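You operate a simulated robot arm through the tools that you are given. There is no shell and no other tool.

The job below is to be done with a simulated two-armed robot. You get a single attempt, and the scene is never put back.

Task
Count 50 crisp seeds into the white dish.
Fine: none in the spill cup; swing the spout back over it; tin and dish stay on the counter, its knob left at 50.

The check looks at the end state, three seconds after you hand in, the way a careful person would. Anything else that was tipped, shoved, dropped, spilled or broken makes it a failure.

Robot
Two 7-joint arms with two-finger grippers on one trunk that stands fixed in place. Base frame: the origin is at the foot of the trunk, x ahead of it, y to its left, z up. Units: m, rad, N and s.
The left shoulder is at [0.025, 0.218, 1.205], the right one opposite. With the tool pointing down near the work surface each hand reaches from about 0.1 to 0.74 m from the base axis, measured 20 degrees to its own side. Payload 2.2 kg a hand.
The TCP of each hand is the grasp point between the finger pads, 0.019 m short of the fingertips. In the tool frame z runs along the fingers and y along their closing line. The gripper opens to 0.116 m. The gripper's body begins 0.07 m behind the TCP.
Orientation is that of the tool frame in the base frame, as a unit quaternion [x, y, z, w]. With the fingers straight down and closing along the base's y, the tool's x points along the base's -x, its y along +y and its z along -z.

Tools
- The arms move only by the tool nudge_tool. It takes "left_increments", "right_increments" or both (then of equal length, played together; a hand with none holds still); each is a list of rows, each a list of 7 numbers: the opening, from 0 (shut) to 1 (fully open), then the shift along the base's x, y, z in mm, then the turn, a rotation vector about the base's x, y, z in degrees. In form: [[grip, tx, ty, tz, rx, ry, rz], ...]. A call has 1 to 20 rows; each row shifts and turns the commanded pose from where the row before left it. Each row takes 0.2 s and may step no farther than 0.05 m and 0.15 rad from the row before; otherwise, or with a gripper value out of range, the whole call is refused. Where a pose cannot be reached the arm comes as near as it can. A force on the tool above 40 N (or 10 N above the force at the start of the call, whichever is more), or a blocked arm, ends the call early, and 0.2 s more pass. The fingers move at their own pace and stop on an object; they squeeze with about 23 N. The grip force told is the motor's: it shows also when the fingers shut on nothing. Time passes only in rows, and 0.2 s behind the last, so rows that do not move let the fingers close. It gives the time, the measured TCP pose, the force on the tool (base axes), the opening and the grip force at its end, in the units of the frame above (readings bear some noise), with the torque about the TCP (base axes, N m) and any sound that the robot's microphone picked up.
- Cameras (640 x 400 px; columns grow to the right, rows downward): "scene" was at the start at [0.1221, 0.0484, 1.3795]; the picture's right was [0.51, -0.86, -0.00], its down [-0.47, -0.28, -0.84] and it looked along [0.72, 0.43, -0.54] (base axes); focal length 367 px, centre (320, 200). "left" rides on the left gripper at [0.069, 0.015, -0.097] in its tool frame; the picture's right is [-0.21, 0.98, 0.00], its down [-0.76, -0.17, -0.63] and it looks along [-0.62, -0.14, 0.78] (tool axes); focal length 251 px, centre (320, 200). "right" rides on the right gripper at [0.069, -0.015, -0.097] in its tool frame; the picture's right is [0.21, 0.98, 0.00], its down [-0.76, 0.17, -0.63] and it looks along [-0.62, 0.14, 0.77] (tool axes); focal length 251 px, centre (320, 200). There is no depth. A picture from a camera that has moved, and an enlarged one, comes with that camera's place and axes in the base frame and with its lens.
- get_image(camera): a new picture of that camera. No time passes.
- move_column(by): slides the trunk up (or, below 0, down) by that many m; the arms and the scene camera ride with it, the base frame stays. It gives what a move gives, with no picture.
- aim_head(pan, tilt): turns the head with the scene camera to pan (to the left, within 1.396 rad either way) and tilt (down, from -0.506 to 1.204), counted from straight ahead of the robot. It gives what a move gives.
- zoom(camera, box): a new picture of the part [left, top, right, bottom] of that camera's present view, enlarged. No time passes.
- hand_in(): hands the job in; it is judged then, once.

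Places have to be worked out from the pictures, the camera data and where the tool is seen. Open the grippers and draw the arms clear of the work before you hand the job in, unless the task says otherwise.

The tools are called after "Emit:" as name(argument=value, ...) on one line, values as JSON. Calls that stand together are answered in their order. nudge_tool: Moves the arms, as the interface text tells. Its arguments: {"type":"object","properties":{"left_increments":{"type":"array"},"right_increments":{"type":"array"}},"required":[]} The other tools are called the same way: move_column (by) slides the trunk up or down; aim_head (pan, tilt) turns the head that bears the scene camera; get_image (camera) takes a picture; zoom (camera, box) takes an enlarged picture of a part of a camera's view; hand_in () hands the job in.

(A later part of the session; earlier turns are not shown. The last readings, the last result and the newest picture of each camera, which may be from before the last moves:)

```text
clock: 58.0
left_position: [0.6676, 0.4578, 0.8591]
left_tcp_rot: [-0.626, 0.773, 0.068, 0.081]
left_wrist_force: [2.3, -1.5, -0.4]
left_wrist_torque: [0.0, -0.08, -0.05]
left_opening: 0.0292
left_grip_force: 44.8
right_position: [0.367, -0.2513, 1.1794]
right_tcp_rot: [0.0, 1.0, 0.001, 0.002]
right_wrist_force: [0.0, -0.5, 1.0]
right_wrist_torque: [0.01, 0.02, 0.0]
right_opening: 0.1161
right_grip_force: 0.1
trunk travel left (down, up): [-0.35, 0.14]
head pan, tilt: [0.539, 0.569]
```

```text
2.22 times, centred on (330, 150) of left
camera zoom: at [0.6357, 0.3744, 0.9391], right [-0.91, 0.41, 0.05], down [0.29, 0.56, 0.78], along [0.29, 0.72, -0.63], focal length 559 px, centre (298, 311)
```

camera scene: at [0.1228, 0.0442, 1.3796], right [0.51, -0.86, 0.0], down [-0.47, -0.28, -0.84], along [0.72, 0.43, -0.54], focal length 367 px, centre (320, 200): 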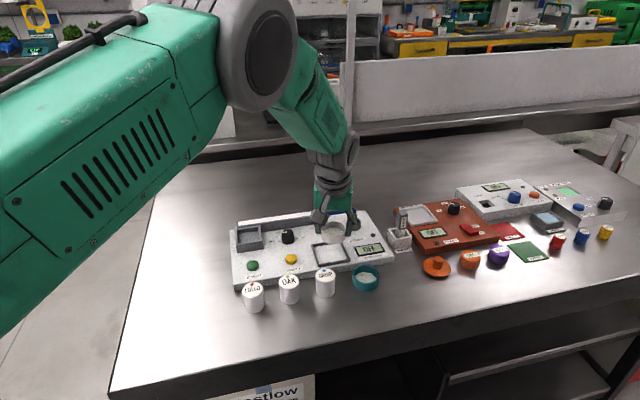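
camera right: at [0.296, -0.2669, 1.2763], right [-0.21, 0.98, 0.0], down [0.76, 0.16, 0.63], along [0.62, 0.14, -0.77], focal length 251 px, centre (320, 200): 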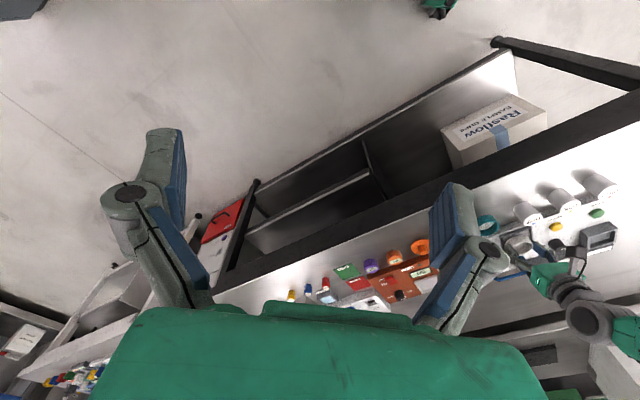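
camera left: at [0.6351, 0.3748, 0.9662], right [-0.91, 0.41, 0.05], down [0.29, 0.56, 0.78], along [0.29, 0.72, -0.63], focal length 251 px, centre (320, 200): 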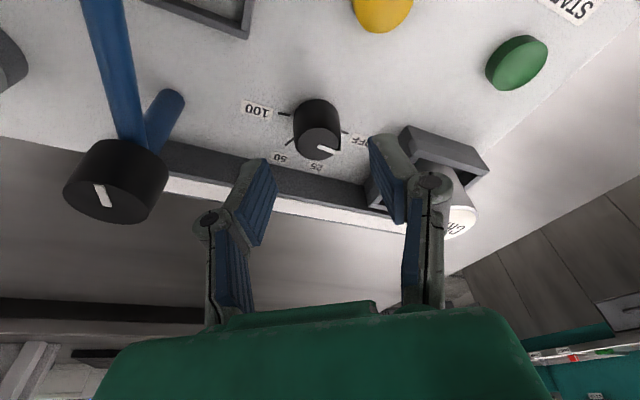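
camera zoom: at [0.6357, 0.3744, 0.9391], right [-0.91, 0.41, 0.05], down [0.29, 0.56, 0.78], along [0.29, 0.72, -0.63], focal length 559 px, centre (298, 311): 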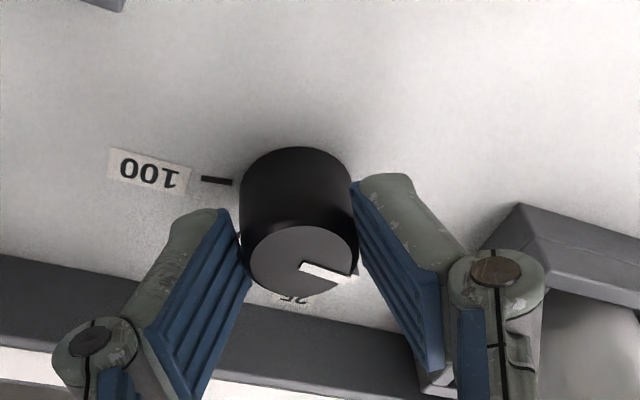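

Firm grip with little side force. I turn clockwise by 55° (toward 25), with the TCP circling slightly to respect the tilt.

Emit:
nudge_tool(left_increments=[[0.15, -0.4, 0, 0, 0, 0, -7.86], [0.15, -0.35, 0.1, 0, 0, 0, -7.86], [0.15, -0.3, 0.15, 0, 0, 0, -7.86], [0.15, -0.25, 0.2, 0, 0, 0, -7.86], [0.15, -0.2, 0.25, 0, 0, 0, -7.86], [0.15, -0.15, 0.3, 0, 0, 0, -7.86], [0.15, -0.1, 0.3, 0, 0, 0, -7.86], [0.15, 0, 0, 0, 0, 0, 0]])

Emit:
get_image(camera="left")

Emit:
zoom(camera="scene", box=[260, 200, 400, 280])

```text
clock: 59.8
left_position: [0.6637, 0.4606, 0.8594]
left_tcp_rot: [-0.199, 0.974, 0.022, 0.103]
left_wrist_force: [-17.3, 7.5, 3.7]
left_wrist_torque: [0.0, 0.69, 0.09]
left_opening: 0.0292
left_grip_force: 45.1
right_position: [0.3641, -0.2479, 1.1804]
right_tcp_rot: [0.001, 1.0, 0.0, 0.002]
right_wrist_force: [-0.4, -0.1, 0.3]
right_wrist_torque: [0.0, 0.01, -0.02]
right_opening: 0.1158
right_grip_force: 0.0
trunk travel left (down, up): [-0.35, 0.14]
head pan, tilt: [0.539, 0.569]
```

```text
taken
camera left: at [0.5775, 0.4406, 0.9394], right [-0.19, 0.98, 0.05], down [0.62, 0.08, 0.78], along [0.76, 0.17, -0.63], focal length 251 px, centre (320, 200)
```

left: 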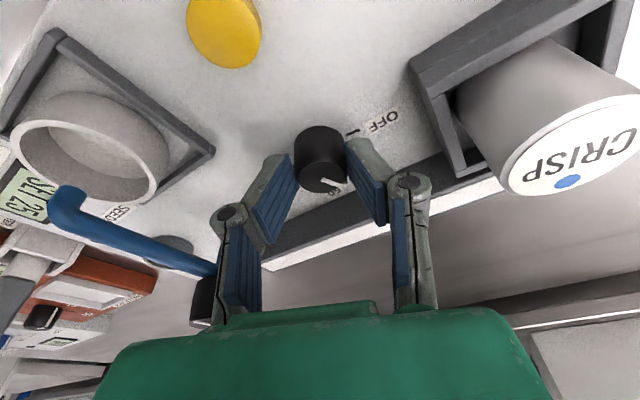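

```text
4.57 times, centred on (330, 240) of scene
camera zoom: at [0.1189, 0.0475, 1.3798], right [0.51, -0.86, 0.0], down [-0.46, -0.28, -0.84], along [0.72, 0.43, -0.54], focal length 1676 px, centre (274, 17)
```

zoom: 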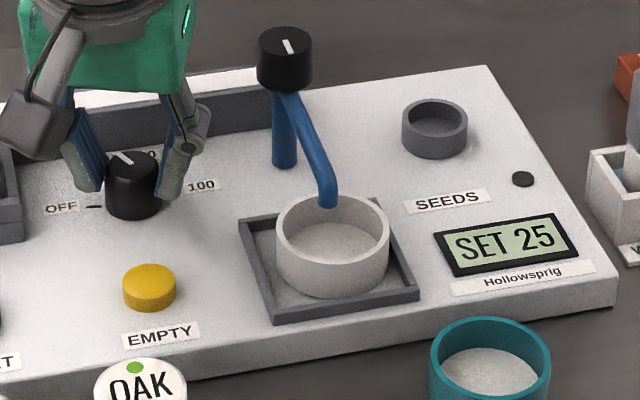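

The display reads "SET 25". I relieve the side load (the turning circle has a ~6 mm radius) and carry on another 55° without regripping.

Emit:
nudge_tool(left_increments=[[0.15, -2.0, 1.4, 0, 0, 0, 0], [0.15, -0.27, 0.77, 0, 0, 0, -7.86], [0.15, -0.15, 0.79, 0, 0, 0, -7.86], [0.15, -0.05, 0.81, 0, 0, 0, -7.86], [0.15, 0.06, 0.8, 0, 0, 0, -7.86], [0.15, 0.18, 0.8, 0, 0, 0, -7.86], [0.15, 0.27, 0.75, 0, 0, 0, -7.86], [0.15, 0.39, 0.72, 0, 0, 0, -7.86], [0.15, 0, 0, 0, 0, 0, 0]])

Emit:
get_image(camera="left")

Emit:
zoom(camera="scene", box=[260, 200, 400, 280])

```text
clock: 61.8
left_position: [0.6634, 0.4677, 0.8601]
left_tcp_rot: [0.275, 0.956, -0.028, 0.102]
left_wrist_force: [-11.2, 3.4, 3.0]
left_wrist_torque: [0.22, 0.54, -0.02]
left_opening: 0.029
left_grip_force: 45.0
right_position: [0.3658, -0.2489, 1.1798]
right_tcp_rot: [0.0, 1.0, -0.001, 0.001]
right_wrist_force: [0.3, -0.6, -0.3]
right_wrist_torque: [0.03, 0.02, -0.01]
right_opening: 0.1158
right_grip_force: 0.0
trunk travel left (down, up): [-0.35, 0.14]
head pan, tilt: [0.539, 0.569]
```

```text
taken
camera left: at [0.5981, 0.5263, 0.9392], right [0.7, 0.72, 0.05], down [0.42, -0.46, 0.78], along [0.58, -0.52, -0.63], focal length 251 px, centre (320, 200)
```

left: 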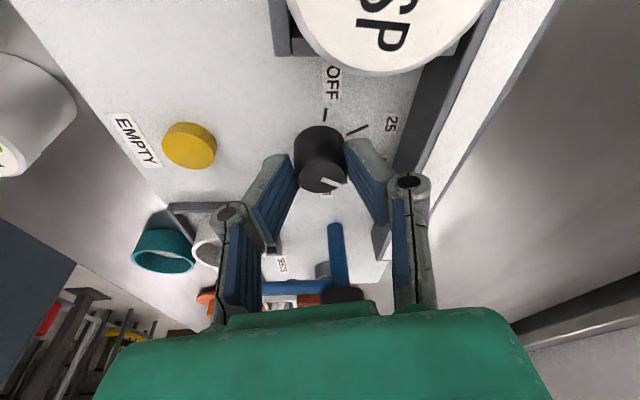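

```text
4.57 times, centred on (330, 240) of scene
camera zoom: at [0.1203, 0.0469, 1.3797], right [0.51, -0.86, 0.0], down [-0.46, -0.28, -0.84], along [0.72, 0.43, -0.54], focal length 1676 px, centre (274, 17)
```

zoom: 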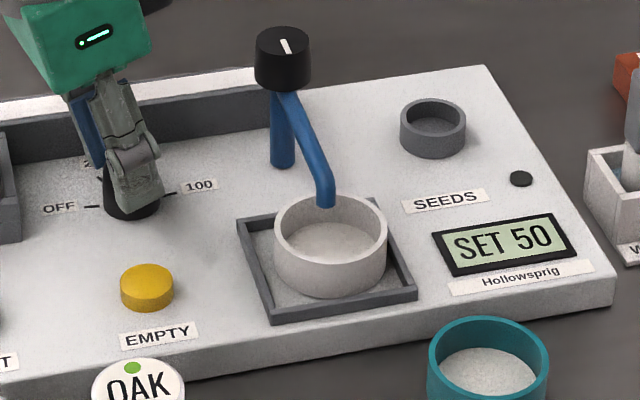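

"SET 50" is shown. I relax the side load, open, lift clear and check the pointer.

Emit:
nudge_tool(left_increments=[[0.15, -1.3, 0.4, 0, 0, 0, 0], [0.3, 0, 0, 0, 0, 0, 0], [0.45, 0, 0, 0, 0, 0, 0], [0.45, 0, 0, 0, 0, 0, 0], [0.45, 0, 0, 15, 0, 0, 0], [0.45, 0, 0, 25, 0, 0, 0], [0.45, 0, 0, 30, 0, 0, 0], [0.45, 0, 0, 20, 0, 0, 7], [0.45, 0, 0, 0, 0, 0, 7], [0.45, 0, 0, 0, 0, 0, 7], [0.45, 0, 0, 0, 0, 0, 0]])

Emit:
get_image(camera="left")

Emit:
zoom(camera="scene", box=[220, 190, 400, 300])

Emit:
zoom(camera="scene", box=[265, 220, 315, 250])

```text
clock: 64.2
left_position: [0.662, 0.4656, 0.9495]
left_tcp_rot: [0.095, 0.99, -0.009, 0.105]
left_wrist_force: [-0.1, -0.3, 1.4]
left_wrist_torque: [0.05, -0.02, 0.01]
left_opening: 0.0523
left_grip_force: 0.1
right_position: [0.3665, -0.2503, 1.1793]
right_tcp_rot: [0.001, 1.0, 0.001, 0.001]
right_wrist_force: [-0.1, -0.9, 0.0]
right_wrist_torque: [-0.04, 0.0, 0.02]
right_opening: 0.116
right_grip_force: 0.1
trunk travel left (down, up): [-0.35, 0.14]
head pan, tilt: [0.539, 0.569]
```

```text
taken
camera left: at [0.5804, 0.4979, 1.0296], right [0.39, 0.92, 0.05], down [0.56, -0.28, 0.78], along [0.73, -0.28, -0.63], focal length 251 px, centre (320, 200)
```

left: 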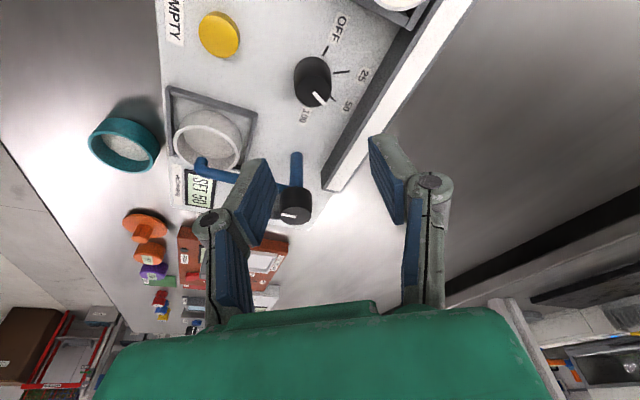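

```text
3.56 times, centred on (310, 245) of scene
camera zoom: at [0.1225, 0.0458, 1.3795], right [0.51, -0.86, 0.0], down [-0.47, -0.28, -0.84], along [0.72, 0.43, -0.54], focal length 1304 px, centre (356, 40)
```

zoom: 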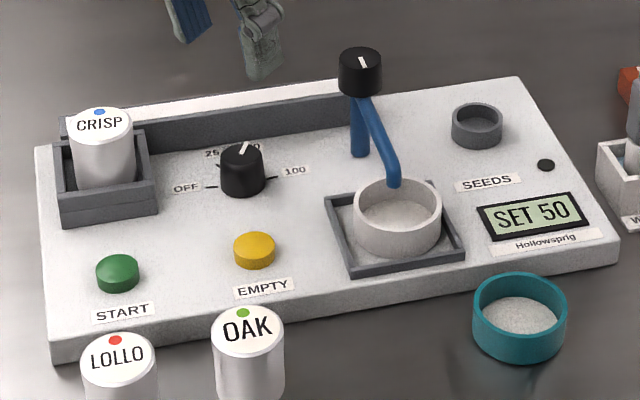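

```text
12.80 times, centred on (290, 235) of scene
camera zoom: at [0.1225, 0.0458, 1.3795], right [0.51, -0.86, 0.0], down [-0.47, -0.28, -0.84], along [0.72, 0.43, -0.54], focal length 4694 px, centre (704, -248)
```

zoom: 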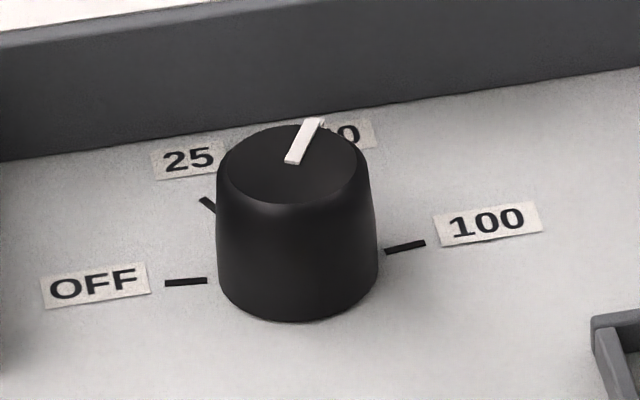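

Display "SET 50". I verify the pointer against the 50 tick.

Emit:
zoom(camera="left", box=[260, 10, 400, 130])

Emit:
zoom(camera="left", box=[150, 80, 330, 230])

```text
3.33 times, centred on (330, 70) of left
camera zoom: at [0.5804, 0.4979, 1.0296], right [0.39, 0.92, 0.05], down [0.56, -0.28, 0.78], along [0.73, -0.28, -0.63], focal length 838 px, centre (287, 633)
```

zoom: 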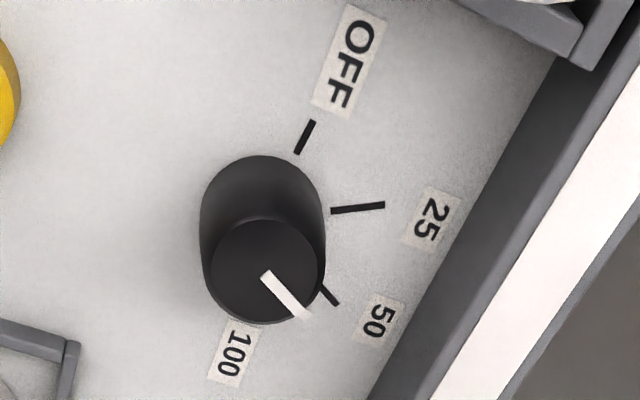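

```text
2.67 times, centred on (240, 155) of left
camera zoom: at [0.5804, 0.4979, 1.0296], right [0.39, 0.92, 0.05], down [0.56, -0.28, 0.78], along [0.73, -0.28, -0.63], focal length 670 px, centre (533, 320)
```

zoom: 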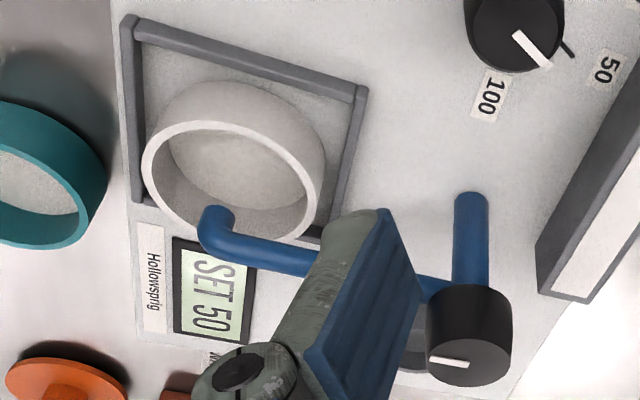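

Pointer is parallel to the 50 tick and the spout tip is over the dish centre. Next, START: I move back over the left-front, straighten the tool and close the fingers, then measure the button.

Emit:
nudge_tool(left_increments=[[0.45, -25, 0, 10, 0, 0, 0], [0.45, -30, 0, 0, 1.15, 5.89, 0], [0.45, -30, 0, 0, 1.15, 5.89, 0], [0.45, -30, 2, 0, 0, 0, 0], [0.45, -30, 2, 0, 0, 0, 6], [0.45, -20, 0, 0, 0, 0, 5], [0.45, 0, 0, 0, 0, 0, 0]])

Emit:
get_image(camera="left")

Emit:
zoom(camera="scene", box=[220, 190, 400, 300])

```text
clock: 65.8
left_position: [0.4983, 0.4699, 0.9583]
left_tcp_rot: [0.001, 1.0, 0.001, 0.0]
left_wrist_force: [-0.5, -0.7, -0.2]
left_wrist_torque: [-0.02, 0.0, -0.02]
left_opening: 0.0519
left_grip_force: 0.1
right_position: [0.3667, -0.2495, 1.1789]
right_tcp_rot: [0.0, 1.0, 0.001, 0.001]
right_wrist_force: [0.0, 0.6, -0.1]
right_wrist_torque: [0.0, 0.02, -0.03]
right_opening: 0.1158
right_grip_force: 0.0
trunk travel left (down, up): [-0.35, 0.14]
head pan, tilt: [0.539, 0.569]
```

```text
taken
camera left: at [0.4293, 0.485, 1.0548], right [0.21, 0.98, 0.0], down [0.76, -0.17, 0.63], along [0.62, -0.13, -0.77], focal length 251 px, centre (320, 200)
```

left: 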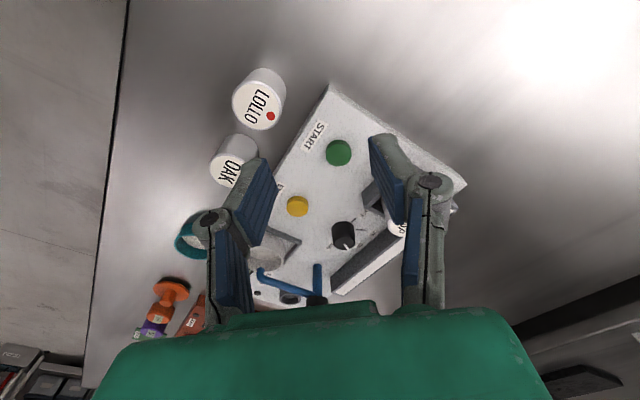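

```text
3.56 times, centred on (310, 245) of scene
camera zoom: at [0.1219, 0.0459, 1.3796], right [0.51, -0.86, 0.0], down [-0.47, -0.28, -0.84], along [0.72, 0.43, -0.54], focal length 1304 px, centre (356, 40)
```

zoom: 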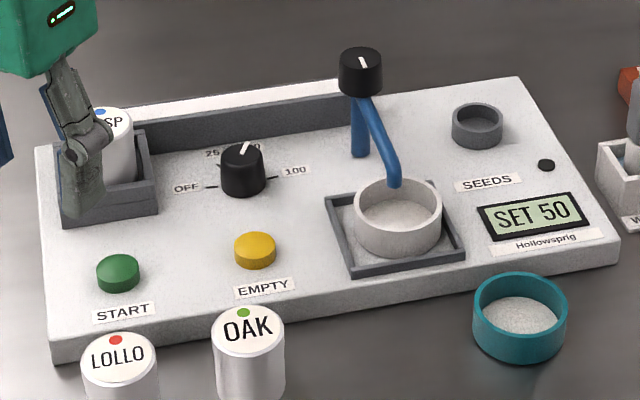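

START measures ≈(0.548,0.477). I move above it with fingers apart to refine.

Emit:
nudge_tool(left_increments=[[0.45, 20, 3, -20, 0, 0, 0], [0.45, 20, 4, -25, 0, 0, 0], [0.45, 9, 0, -20, 0, 0, 0], [0.45, 0, 0, 0, 0, 0, 0]])

Emit:
get_image(camera="left")

Emit:
zoom(camera="scene", box=[220, 210, 320, 290])

```text
clock: 66.8
left_position: [0.547, 0.4763, 0.8928]
left_tcp_rot: [0.0, 1.0, 0.0, 0.001]
left_wrist_force: [0.2, -1.0, 0.7]
left_wrist_torque: [0.01, 0.0, 0.0]
left_opening: 0.0523
left_grip_force: 0.0
right_position: [0.3675, -0.2501, 1.1791]
right_tcp_rot: [0.0, 1.0, 0.001, 0.001]
right_wrist_force: [-0.7, 0.3, 0.5]
right_wrist_torque: [0.01, -0.01, 0.03]
right_opening: 0.1159
right_grip_force: 0.0
trunk travel left (down, up): [-0.35, 0.14]
head pan, tilt: [0.539, 0.569]
```

```text
taken
camera left: at [0.4787, 0.492, 0.9899], right [0.22, 0.98, 0.0], down [0.75, -0.17, 0.63], along [0.62, -0.14, -0.77], focal length 251 px, centre (320, 200)
```

left: 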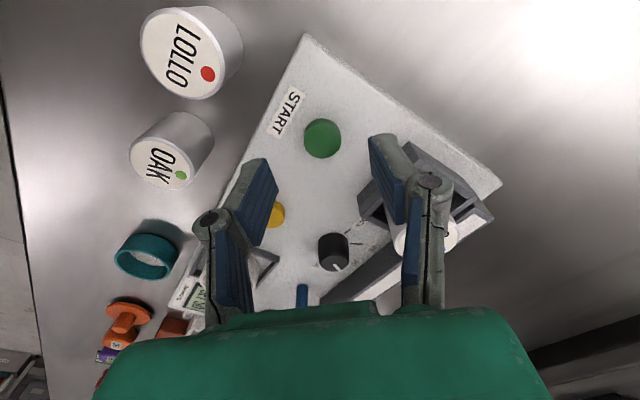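

```text
5.00 times, centred on (270, 250) of scene
camera zoom: at [0.1221, 0.0459, 1.3796], right [0.51, -0.86, 0.0], down [-0.47, -0.28, -0.84], along [0.72, 0.43, -0.54], focal length 1834 px, centre (570, -50)
```

zoom: 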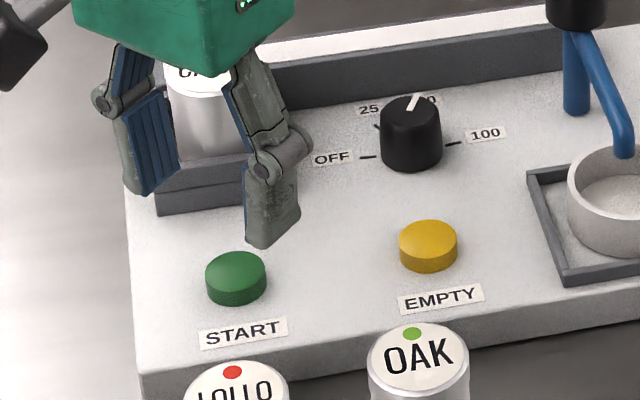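

START is at (0.549,0.478), just under the TCP. I close the fingers and descend to a few mm above it.

Emit:
nudge_tool(left_increments=[[0.2, 2, 2, 0, 0, 0, 0], [0, 0, 0, 0, 0, 0, 0], [0, 0, 0, -10, 0, 0, 0], [0, 0, 0, -10, 0, 0, 0], [0, 0, 0, -6, 0, 0, 0], [0, 0, 0, 0, 0, 0, 0]])

Emit:
zoom(camera="left", box=[240, 80, 400, 200])

Emit:
zoom(camera="scene", box=[220, 210, 320, 290])

```text
clock: 68.2
left_position: [0.5486, 0.4798, 0.8681]
left_tcp_rot: [0.001, 1.0, 0.001, 0.001]
left_wrist_force: [-0.2, -0.8, -0.9]
left_wrist_torque: [-0.02, -0.03, -0.02]
left_opening: 0.0
left_grip_force: 22.9
right_position: [0.3672, -0.2509, 1.1789]
right_tcp_rot: [0.0, 1.0, 0.0, 0.0]
right_wrist_force: [1.0, 0.1, 0.9]
right_wrist_torque: [0.0, -0.04, -0.04]
right_opening: 0.1161
right_grip_force: 0.1
trunk travel left (down, up): [-0.35, 0.14]
head pan, tilt: [0.539, 0.569]
```

```text
3.33 times, centred on (320, 140) of left
camera zoom: at [0.4805, 0.4945, 0.9649], right [0.22, 0.98, 0.0], down [0.75, -0.17, 0.63], along [0.62, -0.14, -0.77], focal length 838 px, centre (320, 400)
```

zoom: 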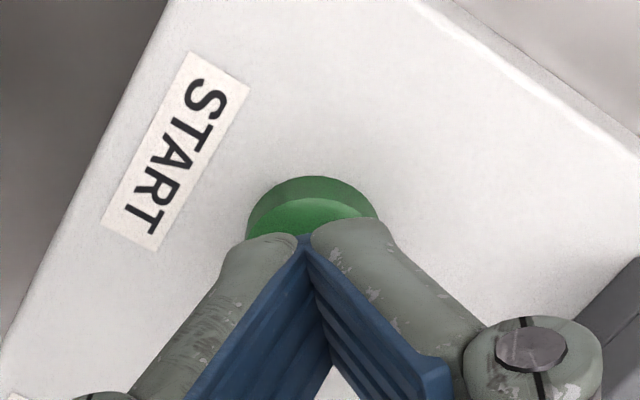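

```text
5.00 times, centred on (270, 250) of scene
camera zoom: at [0.1223, 0.0459, 1.3796], right [0.51, -0.86, 0.0], down [-0.47, -0.28, -0.84], along [0.72, 0.43, -0.54], focal length 1834 px, centre (570, -50)
```

zoom: 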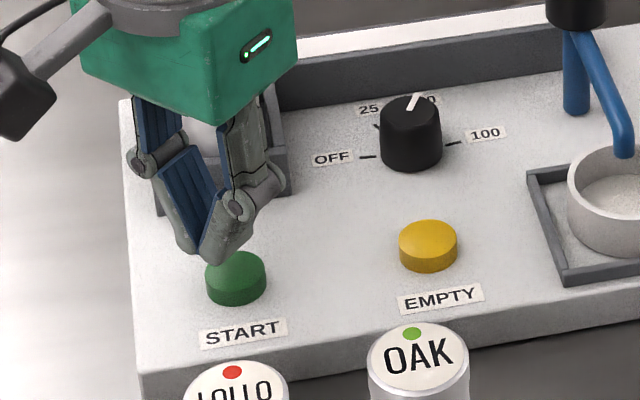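

The two cameras disagree a little on where the fingertips stand over the button; I look closer before pressing.

Emit:
zoom(camera="scene", box=[245, 240, 285, 275])

Emit:
get_image(camera="left")

```text
11.43 times, centred on (265, 258) of scene
camera zoom: at [0.1223, 0.0459, 1.3796], right [0.51, -0.86, 0.0], down [-0.47, -0.28, -0.84], along [0.72, 0.43, -0.54], focal length 4191 px, centre (949, -457)
```

zoom: 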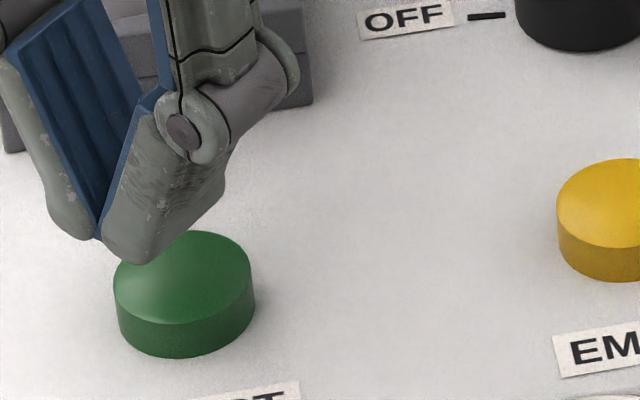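

```text
taken
camera left: at [0.4805, 0.4945, 0.9649], right [0.22, 0.98, 0.0], down [0.75, -0.17, 0.63], along [0.62, -0.14, -0.77], focal length 251 px, centre (320, 200)
```

left: 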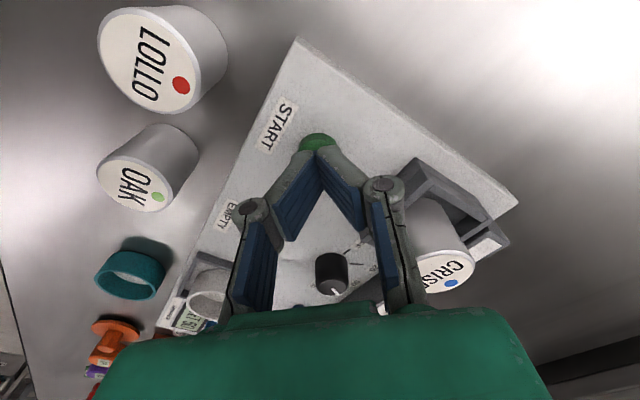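

Combining both views the button is nearer (0.555,0.476), top z≈0.835. I shift (+6,−3) mm, go down to just above it, and look once more.

Emit:
nudge_tool(left_increments=[[0, 6, -3, 0, 0, 0, 0], [0, 0, 0, -5, 0, 0, 0], [0, 0, 0, -4, 0, 0, 0], [0, 0, 0, 0, 0, 0, 0]])

Emit:
zoom(camera="scene", box=[245, 240, 285, 275])

Emit:
zoom(camera="left", box=[240, 80, 400, 200])

```text
clock: 69.2
left_position: [0.5542, 0.4771, 0.86]
left_tcp_rot: [0.001, 1.0, 0.001, 0.001]
left_wrist_force: [-1.0, 0.4, 0.8]
left_wrist_torque: [0.04, -0.03, 0.03]
left_opening: 0.0
left_grip_force: 22.9
right_position: [0.367, -0.2511, 1.1789]
right_tcp_rot: [0.0, 1.0, 0.001, 0.001]
right_wrist_force: [0.9, 0.0, -0.1]
right_wrist_torque: [-0.01, -0.01, 0.01]
right_opening: 0.1162
right_grip_force: 0.0
trunk travel left (down, up): [-0.35, 0.14]
head pan, tilt: [0.539, 0.569]
```

```text
11.43 times, centred on (265, 258) of scene
camera zoom: at [0.1224, 0.0458, 1.3795], right [0.51, -0.86, 0.0], down [-0.47, -0.28, -0.84], along [0.72, 0.43, -0.54], focal length 4191 px, centre (949, -457)
```

zoom: 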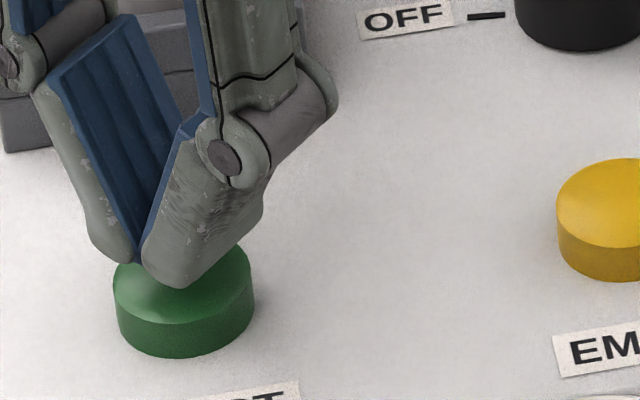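

```text
3.33 times, centred on (320, 140) of left
camera zoom: at [0.4864, 0.4912, 0.9559], right [0.22, 0.98, 0.0], down [0.75, -0.17, 0.63], along [0.62, -0.14, -0.77], focal length 838 px, centre (320, 400)
```

zoom: 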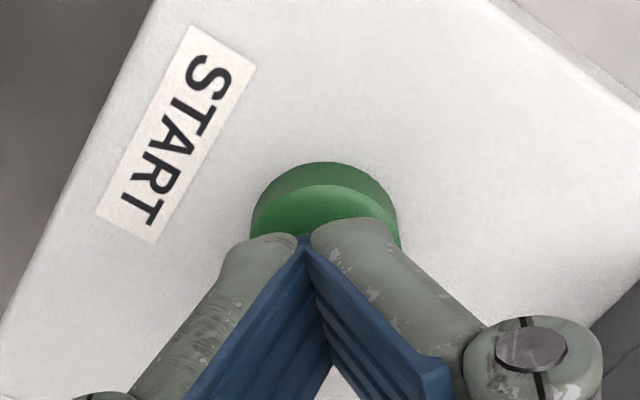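

The fingertips are over the button. I press down in small steps.

Emit:
nudge_tool(left_increments=[[0, 0, 0, -2, 0, 0, 0], [0, 0, 0, -2, 0, 0, 0], [0, 0, 0, -2, 0, 0, 0], [0, 0, 0, 0, 0, 0, 0]])

Emit:
zoom(camera="scene", box=[220, 190, 400, 300])

```text
clock: 70.2
left_position: [0.5551, 0.4765, 0.853]
left_tcp_rot: [0.001, 1.0, 0.0, 0.001]
left_wrist_force: [0.3, 0.9, -0.8]
left_wrist_torque: [0.0, 0.0, 0.02]
left_opening: 0.0001
left_grip_force: 22.7
right_position: [0.366, -0.2487, 1.1793]
right_tcp_rot: [0.0, 1.0, 0.001, 0.001]
right_wrist_force: [-0.6, -1.5, 0.6]
right_wrist_torque: [0.0, 0.0, -0.01]
right_opening: 0.1161
right_grip_force: 0.1
trunk travel left (down, up): [-0.35, 0.14]
head pan, tilt: [0.539, 0.569]
```

```text
3.56 times, centred on (310, 245) of scene
camera zoom: at [0.1223, 0.0459, 1.3795], right [0.51, -0.86, 0.0], down [-0.47, -0.28, -0.84], along [0.72, 0.43, -0.54], focal length 1304 px, centre (356, 40)
```

zoom: 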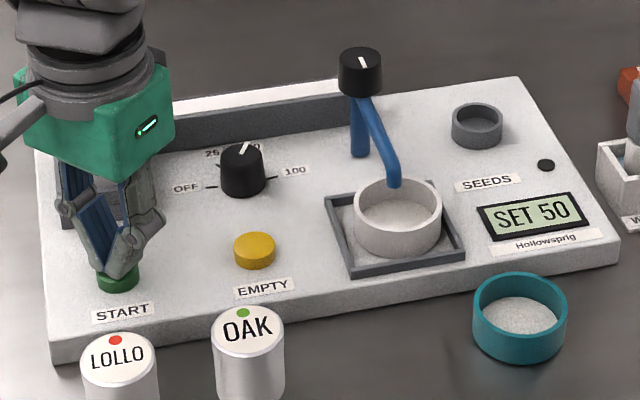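

No contact yet at tip z≈0.834; I keep pressing down gently.

Emit:
nudge_tool(left_increments=[[0, 0, 0, -1.5, 0, 0, 0], [0, 0, 0, -1.5, 0, 0, 0], [0, 0, 0, -1.5, 0, 0, 0], [0, 0, 0, 0, 0, 0, 0]])

Emit:
zoom(camera="scene", box=[220, 190, 400, 300])

```text
clock: 71.2
left_position: [0.5551, 0.4769, 0.8492]
left_tcp_rot: [0.0, 1.0, 0.001, 0.0]
left_wrist_force: [0.3, 0.8, 1.3]
left_wrist_torque: [0.02, -0.01, 0.06]
left_opening: 0.006
left_grip_force: 28.6
right_position: [0.3659, -0.2499, 1.1791]
right_tcp_rot: [0.0, 1.0, 0.001, 0.0]
right_wrist_force: [0.1, 0.4, 0.7]
right_wrist_torque: [0.0, -0.01, 0.01]
right_opening: 0.1158
right_grip_force: 0.1
trunk travel left (down, up): [-0.35, 0.14]
head pan, tilt: [0.539, 0.569]
```

```text
3.56 times, centred on (310, 245) of scene
camera zoom: at [0.1221, 0.0458, 1.3796], right [0.51, -0.86, 0.0], down [-0.47, -0.28, -0.84], along [0.72, 0.43, -0.54], focal length 1304 px, centre (356, 40)
```

zoom: 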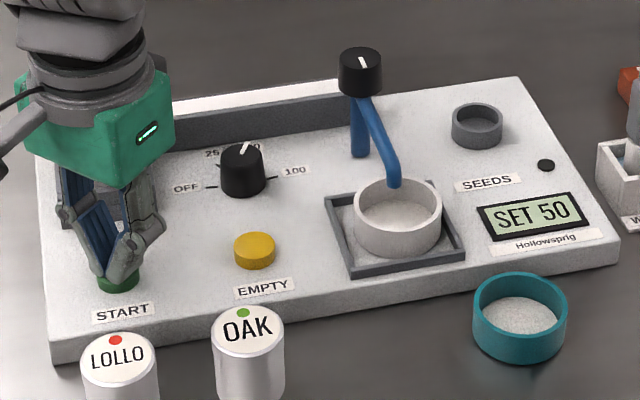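

The fingers are being wedged apart slightly (6 mm) as they touch the button. I look at the contact before pressing further.

Emit:
zoom(camera="scene", box=[235, 235, 285, 275])

Emit:
zoom(camera="left", box=[240, 80, 400, 200])

```text
10.00 times, centred on (260, 255) of scene
camera zoom: at [0.1221, 0.0458, 1.3796], right [0.51, -0.86, 0.0], down [-0.47, -0.28, -0.84], along [0.72, 0.43, -0.54], focal length 3667 px, centre (920, -350)
```

zoom: 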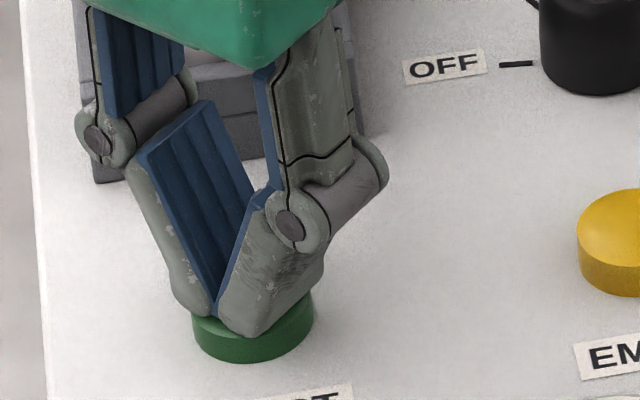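

```text
3.33 times, centred on (320, 140) of left
camera zoom: at [0.4864, 0.4915, 0.9456], right [0.22, 0.98, 0.0], down [0.75, -0.17, 0.63], along [0.62, -0.14, -0.77], focal length 838 px, centre (320, 400)
```

zoom: 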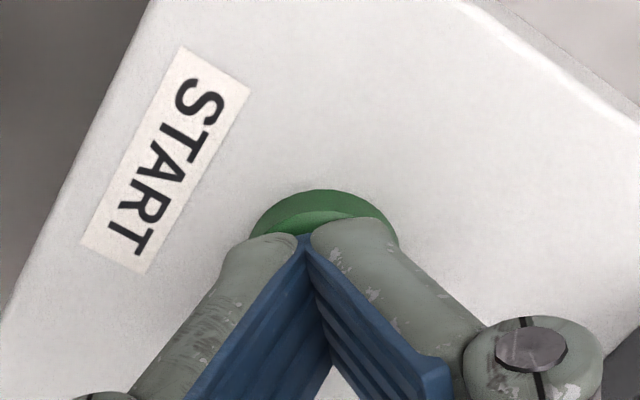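

The closed fingertips rest on the button. I press further in 1 mm steps.

Emit:
nudge_tool(left_increments=[[0, 0, 0, -1, 0, 0, 0], [0, 0, 0, -1, 0, 0, 0], [0, 0, 0, -1, 0, 0, 0], [0, 0, 0, 0, 0, 0, 0]])

Emit:
zoom(camera="scene", box=[220, 190, 400, 300])

```text
clock: 72.2
left_position: [0.5547, 0.4771, 0.8469]
left_tcp_rot: [0.001, 1.0, 0.001, 0.002]
left_wrist_force: [0.3, -1.3, 4.0]
left_wrist_torque: [-0.02, -0.01, 0.0]
left_opening: 0.0058
left_grip_force: 28.2
right_position: [0.3677, -0.2508, 1.1789]
right_tcp_rot: [0.0, 1.0, 0.001, 0.0]
right_wrist_force: [0.1, -0.2, -0.1]
right_wrist_torque: [0.0, 0.0, 0.02]
right_opening: 0.1158
right_grip_force: 0.1
trunk travel left (down, up): [-0.35, 0.14]
head pan, tilt: [0.539, 0.569]
heard: click
```

```text
3.56 times, centred on (310, 245) of scene
camera zoom: at [0.1219, 0.0455, 1.3796], right [0.51, -0.86, 0.0], down [-0.47, -0.28, -0.84], along [0.72, 0.43, -0.54], focal length 1304 px, centre (356, 40)
```

zoom: 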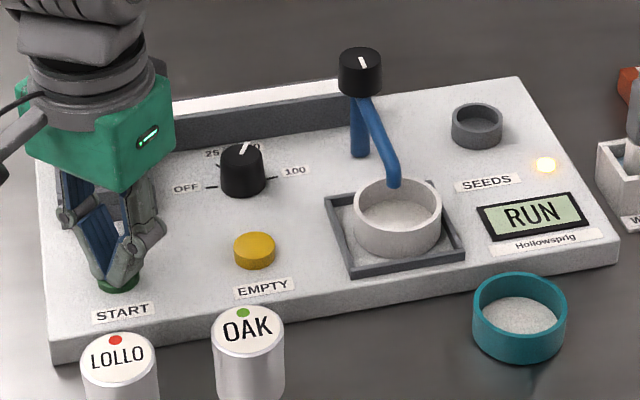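

A click was heard and the display shows "RUN" with the lamp lit. I release the button by rising clear and let time pass.

Emit:
nudge_tool(left_increments=[[0, 0, 0, 5, 0, 0, 0], [0, 0, 0, 15, 0, 0, 0], [0, -5, 0, 20, 0, 0, 0], [0, -10, 0, 25, 0, 0, 0], [0, 0, 0, 0, 0, 0, 0]])

Emit:
zoom(camera="scene", box=[300, 190, 400, 265])

```text
clock: 73.4
left_position: [0.5397, 0.4774, 0.9107]
left_tcp_rot: [0.001, 1.0, 0.0, 0.0]
left_wrist_force: [0.0, 0.1, 0.8]
left_wrist_torque: [0.0, -0.01, 0.0]
left_opening: 0.0001
left_grip_force: 28.5
right_position: [0.3673, -0.2516, 1.1785]
right_tcp_rot: [0.0, 1.0, 0.0, 0.0]
right_wrist_force: [-0.1, 0.6, -0.3]
right_wrist_torque: [-0.01, -0.04, 0.02]
right_opening: 0.1158
right_grip_force: 0.0
trunk travel left (down, up): [-0.35, 0.14]
head pan, tilt: [0.539, 0.569]
```

```text
5.33 times, centred on (350, 228) of scene
camera zoom: at [0.1227, 0.0455, 1.3795], right [0.51, -0.86, 0.0], down [-0.47, -0.28, -0.84], along [0.72, 0.43, -0.54], focal length 1956 px, centre (160, 53)
```

zoom: 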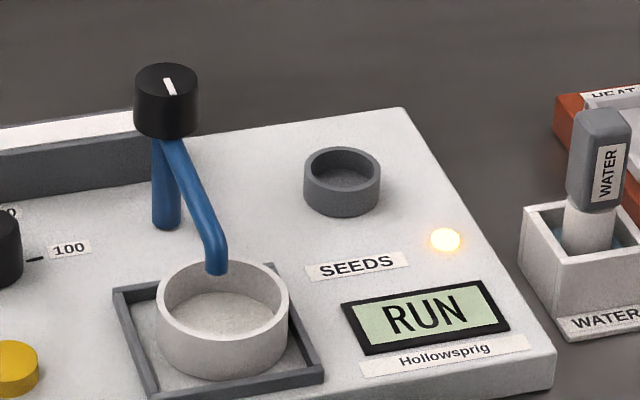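

Counting is under way. I hold still for some seconds.

Emit:
nudge_tool(left_increments=[[0, 0, 0, 5, 0, 0, 0], [0, 0, 0, 5, 0, 0, 0], [0, 0, 0, 5, 0, 0, 0], [0, 0, 0, 5, 0, 0, 0], [0, 0, 0, 5, 0, 0, 0], [0, 0, 0, 0, 0, 0, 0], [0, 0, 0, 0, 0, 0, 0], [0, 0, 0, 0, 0, 0, 0], [0, 0, 0, 0, 0, 0, 0], [0, 0, 0, 0, 0, 0, 0], [0, 0, 0, 0, 0, 0, 0], [0, 0, 0, 0, 0, 0, 0], [0, 0, 0, 0, 0, 0, 0], [0, 0, 0, 0, 0, 0, 0], [0, 0, 0, 0, 0, 0, 0]])

Emit:
zoom(camera="scene", box=[300, 190, 400, 265])

```text
clock: 76.6
left_position: [0.5396, 0.4761, 0.9365]
left_tcp_rot: [0.001, 1.0, 0.001, 0.001]
left_wrist_force: [0.2, -0.1, -0.2]
left_wrist_torque: [0.02, 0.01, -0.02]
left_opening: 0.0
left_grip_force: 28.2
right_position: [0.3662, -0.2506, 1.1797]
right_tcp_rot: [0.0, 1.0, 0.001, 0.0]
right_wrist_force: [-0.3, 0.0, 0.9]
right_wrist_torque: [-0.05, 0.01, 0.0]
right_opening: 0.1162
right_grip_force: 0.1
trunk travel left (down, up): [-0.35, 0.14]
head pan, tilt: [0.539, 0.569]
```

```text
5.33 times, centred on (350, 228) of scene
camera zoom: at [0.1222, 0.0459, 1.3796], right [0.51, -0.86, 0.0], down [-0.47, -0.28, -0.84], along [0.72, 0.43, -0.54], focal length 1956 px, centre (160, 53)
```

zoom: 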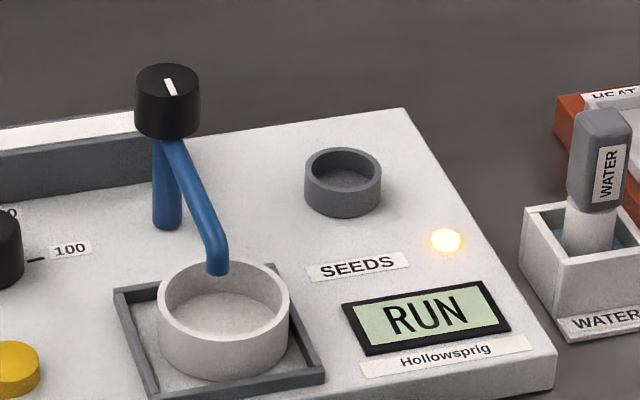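

Still running. Meanwhile I bring the left hand, closed, yawed 24° and tilted 38°, to a high waiting place left of the spout tube.

Emit:
nudge_tool(left_increments=[[0, 10, -5, 15, 0, 0, 8], [0, 15, -10, 15, 0, 0, 8], [0, 15, -12, 5, 0, 0, 8], [0, 17, -14, 0, 3.09, -6.95, 0], [0, 17, -14, 0, 3.09, -6.95, 0], [0, 17, -14, 0, 3.09, -6.95, 0], [0, 17, -14, 0, 3.09, -6.95, 0], [0, 17, -14, 0, 3.09, -6.95, 0], [0, 0, 0, 0, 0, 0, 0], [0, 0, 0, 0, 0, 0, 0]])

Emit:
get_image(camera="left")

Emit:
zoom(camera="scene", box=[260, 180, 420, 280])

```text
clock: 78.8
left_position: [0.6636, 0.3801, 0.9701]
left_tcp_rot: [-0.196, 0.924, 0.069, 0.32]
left_wrist_force: [0.3, 0.4, 0.7]
left_wrist_torque: [0.01, -0.01, 0.0]
left_opening: 0.0
left_grip_force: 28.7
right_position: [0.3658, -0.2506, 1.1792]
right_tcp_rot: [-0.001, 1.0, 0.001, 0.002]
right_wrist_force: [0.0, -0.3, 1.3]
right_wrist_torque: [0.03, 0.0, 0.01]
right_opening: 0.1161
right_grip_force: 0.0
trunk travel left (down, up): [-0.35, 0.14]
head pan, tilt: [0.539, 0.569]
```

```text
taken
camera left: at [0.5551, 0.3469, 1.0042], right [-0.24, 0.96, 0.13], down [0.25, -0.07, 0.96], along [0.94, 0.27, -0.23], focal length 251 px, centre (320, 200)
```

left: 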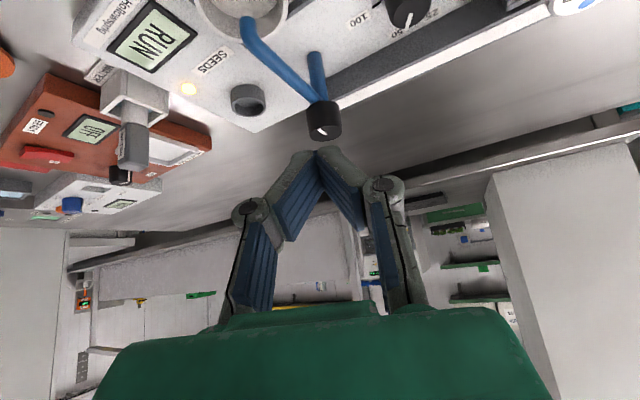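

```text
4.00 times, centred on (340, 230) of scene
camera zoom: at [0.1223, 0.045, 1.3796], right [0.51, -0.86, 0.0], down [-0.47, -0.28, -0.84], along [0.72, 0.43, -0.54], focal length 1467 px, centre (240, 80)
```

zoom: 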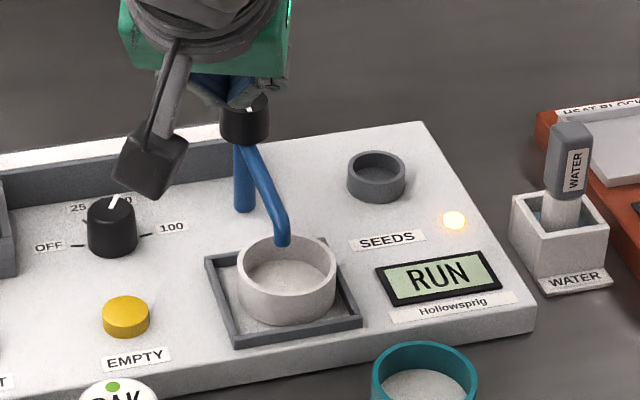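

Still "RUN". I wait.

Emit:
nudge_tool(left_increments=[[0, 0, 0, 0, 0, 0, 0], [0, 0, 0, 0, 0, 0, 0], [0, 0, 0, 0, 0, 0, 0], [0, 0, 0, 0, 0, 0, 0], [0, 0, 0, 0, 0, 0, 0], [0, 0, 0, 0, 0, 0, 0], [0, 0, 0, 0, 0, 0, 0], [0, 0, 0, 0, 0, 0, 0], [0, 0, 0, 0, 0, 0, 0], [0, 0, 0, 0, 0, 0, 0], [0, 0, 0, 0, 0, 0, 0], [0, 0, 0, 0, 0, 0, 0], [0, 0, 0, 0, 0, 0, 0], [0, 0, 0, 0, 0, 0, 0], [0, 0, 0, 0, 0, 0, 0], [0, 0, 0, 0, 0, 0, 0], [0, 0, 0, 0, 0, 0, 0], [0, 0, 0, 0, 0, 0, 0], [0, 0, 0, 0, 0, 0, 0], [0, 0, 0, 0, 0, 0, 0]])

Emit:
zoom(camera="scene", box=[260, 180, 420, 280])

```text
clock: 83.0
left_position: [0.6652, 0.3783, 0.971]
left_tcp_rot: [-0.197, 0.924, 0.07, 0.32]
left_wrist_force: [-0.8, -0.6, 0.2]
left_wrist_torque: [-0.01, -0.03, -0.01]
left_opening: 0.0
left_grip_force: 28.5
right_position: [0.3665, -0.2518, 1.1777]
right_tcp_rot: [0.0, 1.0, 0.002, 0.0]
right_wrist_force: [-0.1, -0.1, -0.3]
right_wrist_torque: [-0.01, 0.01, 0.01]
right_opening: 0.1159
right_grip_force: 0.2
trunk travel left (down, up): [-0.35, 0.14]
head pan, tilt: [0.539, 0.569]
```

```text
4.00 times, centred on (340, 230) of scene
camera zoom: at [0.1224, 0.0441, 1.3796], right [0.51, -0.86, 0.0], down [-0.47, -0.28, -0.84], along [0.72, 0.43, -0.54], focal length 1467 px, centre (240, 80)
```

zoom: 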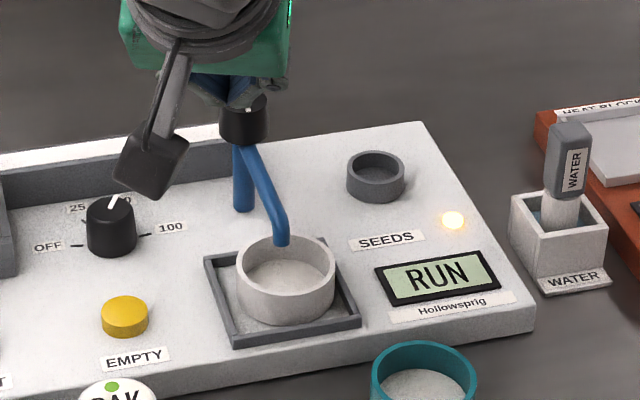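

Still running, no seeds visible yet from here. I wait further.

Emit:
nudge_tool(left_increments=[[0, 0, 0, 0, 0, 0, 0], [0, 0, 0, 0, 0, 0, 0], [0, 0, 0, 0, 0, 0, 0], [0, 0, 0, 0, 0, 0, 0], [0, 0, 0, 0, 0, 0, 0], [0, 0, 0, 0, 0, 0, 0], [0, 0, 0, 0, 0, 0, 0], [0, 0, 0, 0, 0, 0, 0], [0, 0, 0, 0, 0, 0, 0], [0, 0, 0, 0, 0, 0, 0], [0, 0, 0, 0, 0, 0, 0], [0, 0, 0, 0, 0, 0, 0], [0, 0, 0, 0, 0, 0, 0], [0, 0, 0, 0, 0, 0, 0], [0, 0, 0, 0, 0, 0, 0], [0, 0, 0, 0, 0, 0, 0], [0, 0, 0, 0, 0, 0, 0], [0, 0, 0, 0, 0, 0, 0], [0, 0, 0, 0, 0, 0, 0], [0, 0, 0, 0, 0, 0, 0]])

Emit:
zoom(camera="scene", box=[300, 220, 400, 275])

```text
clock: 87.2
left_position: [0.6647, 0.379, 0.9707]
left_tcp_rot: [-0.196, 0.924, 0.07, 0.319]
left_wrist_force: [-0.3, 0.1, -0.1]
left_wrist_torque: [0.01, 0.03, 0.01]
left_opening: 0.0003
left_grip_force: 28.8
right_position: [0.3667, -0.2527, 1.1794]
right_tcp_rot: [0.0, 1.0, 0.001, 0.001]
right_wrist_force: [-0.3, -0.4, 0.7]
right_wrist_torque: [-0.03, -0.01, 0.01]
right_opening: 0.1162
right_grip_force: 0.2
trunk travel left (down, up): [-0.35, 0.14]
head pan, tilt: [0.539, 0.569]
```

```text
6.40 times, centred on (350, 248) of scene
camera zoom: at [0.1224, 0.0441, 1.3796], right [0.51, -0.86, 0.0], down [-0.47, -0.28, -0.84], along [0.72, 0.43, -0.54], focal length 2347 px, centre (128, -104)
```

zoom: 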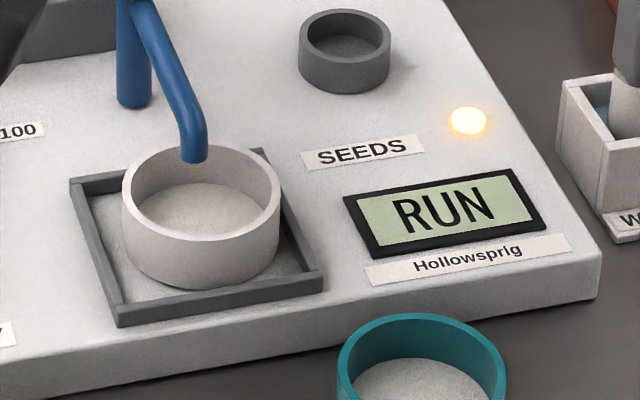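

Still counting (15 s). I keep waiting.

Emit:
nudge_tool(left_increments=[[0, 0, 0, 0, 0, 0, 0], [0, 0, 0, 0, 0, 0, 0], [0, 0, 0, 0, 0, 0, 0], [0, 0, 0, 0, 0, 0, 0], [0, 0, 0, 0, 0, 0, 0], [0, 0, 0, 0, 0, 0, 0], [0, 0, 0, 0, 0, 0, 0], [0, 0, 0, 0, 0, 0, 0], [0, 0, 0, 0, 0, 0, 0], [0, 0, 0, 0, 0, 0, 0], [0, 0, 0, 0, 0, 0, 0], [0, 0, 0, 0, 0, 0, 0], [0, 0, 0, 0, 0, 0, 0], [0, 0, 0, 0, 0, 0, 0], [0, 0, 0, 0, 0, 0, 0], [0, 0, 0, 0, 0, 0, 0], [0, 0, 0, 0, 0, 0, 0], [0, 0, 0, 0, 0, 0, 0], [0, 0, 0, 0, 0, 0, 0], [0, 0, 0, 0, 0, 0, 0]])

Emit:
zoom(camera="scene", box=[300, 220, 400, 275])

Emit:
get_image(camera="left")

```text
clock: 91.4
left_position: [0.6637, 0.3788, 0.9702]
left_tcp_rot: [-0.196, 0.924, 0.07, 0.32]
left_wrist_force: [-0.8, -0.6, 0.6]
left_wrist_torque: [-0.02, -0.03, -0.01]
left_opening: 0.0
left_grip_force: 29.5
right_position: [0.3657, -0.2527, 1.1793]
right_tcp_rot: [0.0, 1.0, 0.001, 0.001]
right_wrist_force: [-0.1, 0.2, 0.2]
right_wrist_torque: [-0.02, 0.03, -0.02]
right_opening: 0.1161
right_grip_force: 0.0
trunk travel left (down, up): [-0.35, 0.14]
head pan, tilt: [0.539, 0.569]
```

```text
6.40 times, centred on (350, 248) of scene
camera zoom: at [0.1224, 0.0441, 1.3796], right [0.51, -0.86, 0.0], down [-0.47, -0.28, -0.84], along [0.72, 0.43, -0.54], focal length 2347 px, centre (128, -104)
```

zoom: 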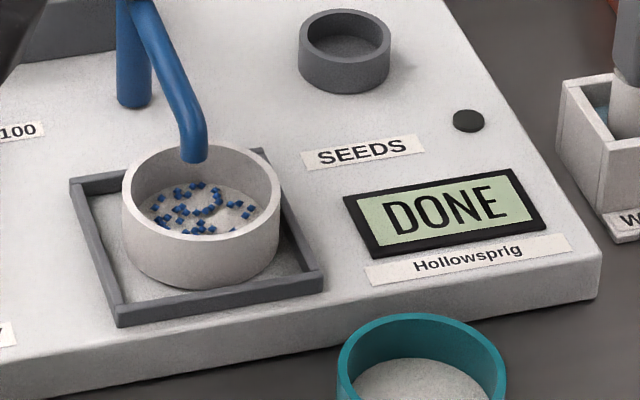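

```text
taken
camera left: at [0.5551, 0.3459, 1.0044], right [-0.24, 0.96, 0.14], down [0.25, -0.07, 0.96], along [0.94, 0.27, -0.23], focal length 251 px, centre (320, 200)
```

left: 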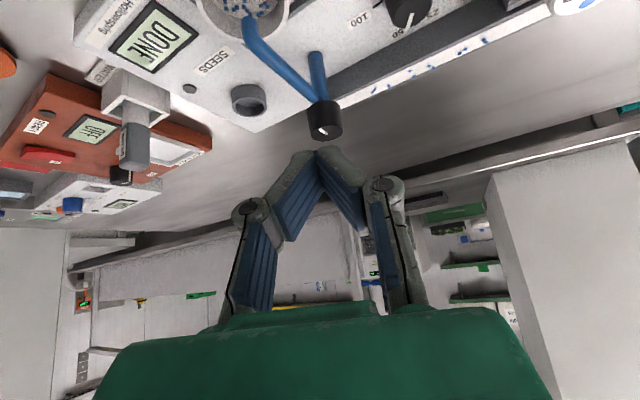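

"DONE" — blue crisp seeds lie in the dish. Now I bring the closed fingers down on the dial side of the spout tube, pausing to check.

Emit:
nudge_tool(left_increments=[[0, 0, 0, -20, 0, 0, 0], [0, 0, 0, -20, 0, 0, 0], [0, 0, 0, -20, 0, 0, 0], [0, 0, 0, 0, 0, 0, 0]])

Emit:
get_image(camera="left")

Emit:
zoom(camera="scene", box=[260, 180, 420, 280])

```text
clock: 92.4
left_position: [0.6641, 0.3785, 0.9108]
left_tcp_rot: [-0.196, 0.924, 0.069, 0.32]
left_wrist_force: [0.4, -0.3, 0.3]
left_wrist_torque: [-0.03, 0.01, 0.02]
left_opening: 0.0001
left_grip_force: 28.4
right_position: [0.3655, -0.2517, 1.1788]
right_tcp_rot: [-0.001, 1.0, 0.001, 0.001]
right_wrist_force: [0.9, 0.2, 0.1]
right_wrist_torque: [-0.04, 0.01, 0.01]
right_opening: 0.116
right_grip_force: 0.1
trunk travel left (down, up): [-0.35, 0.14]
head pan, tilt: [0.539, 0.569]
```

```text
taken
camera left: at [0.5552, 0.3459, 0.9444], right [-0.24, 0.96, 0.14], down [0.25, -0.07, 0.96], along [0.94, 0.27, -0.23], focal length 251 px, centre (320, 200)
```

left: 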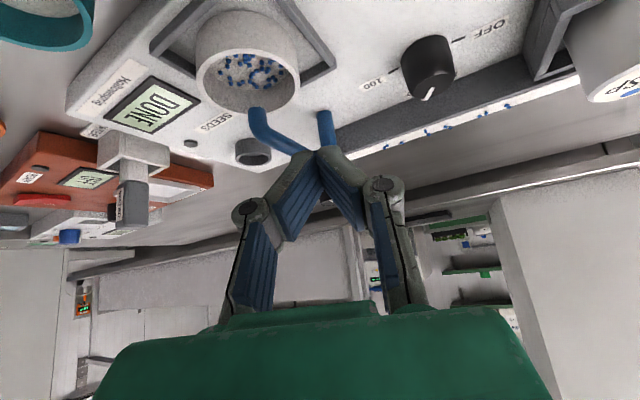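

```text
4.00 times, centred on (340, 230) of scene
camera zoom: at [0.1223, 0.0442, 1.3796], right [0.51, -0.86, 0.0], down [-0.47, -0.28, -0.84], along [0.72, 0.43, -0.54], focal length 1467 px, centre (240, 80)
```

zoom: 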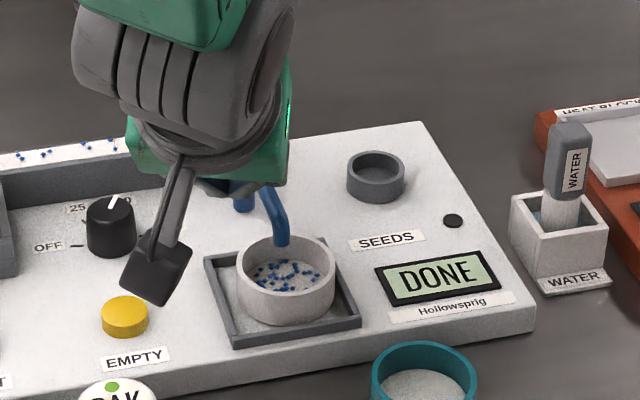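

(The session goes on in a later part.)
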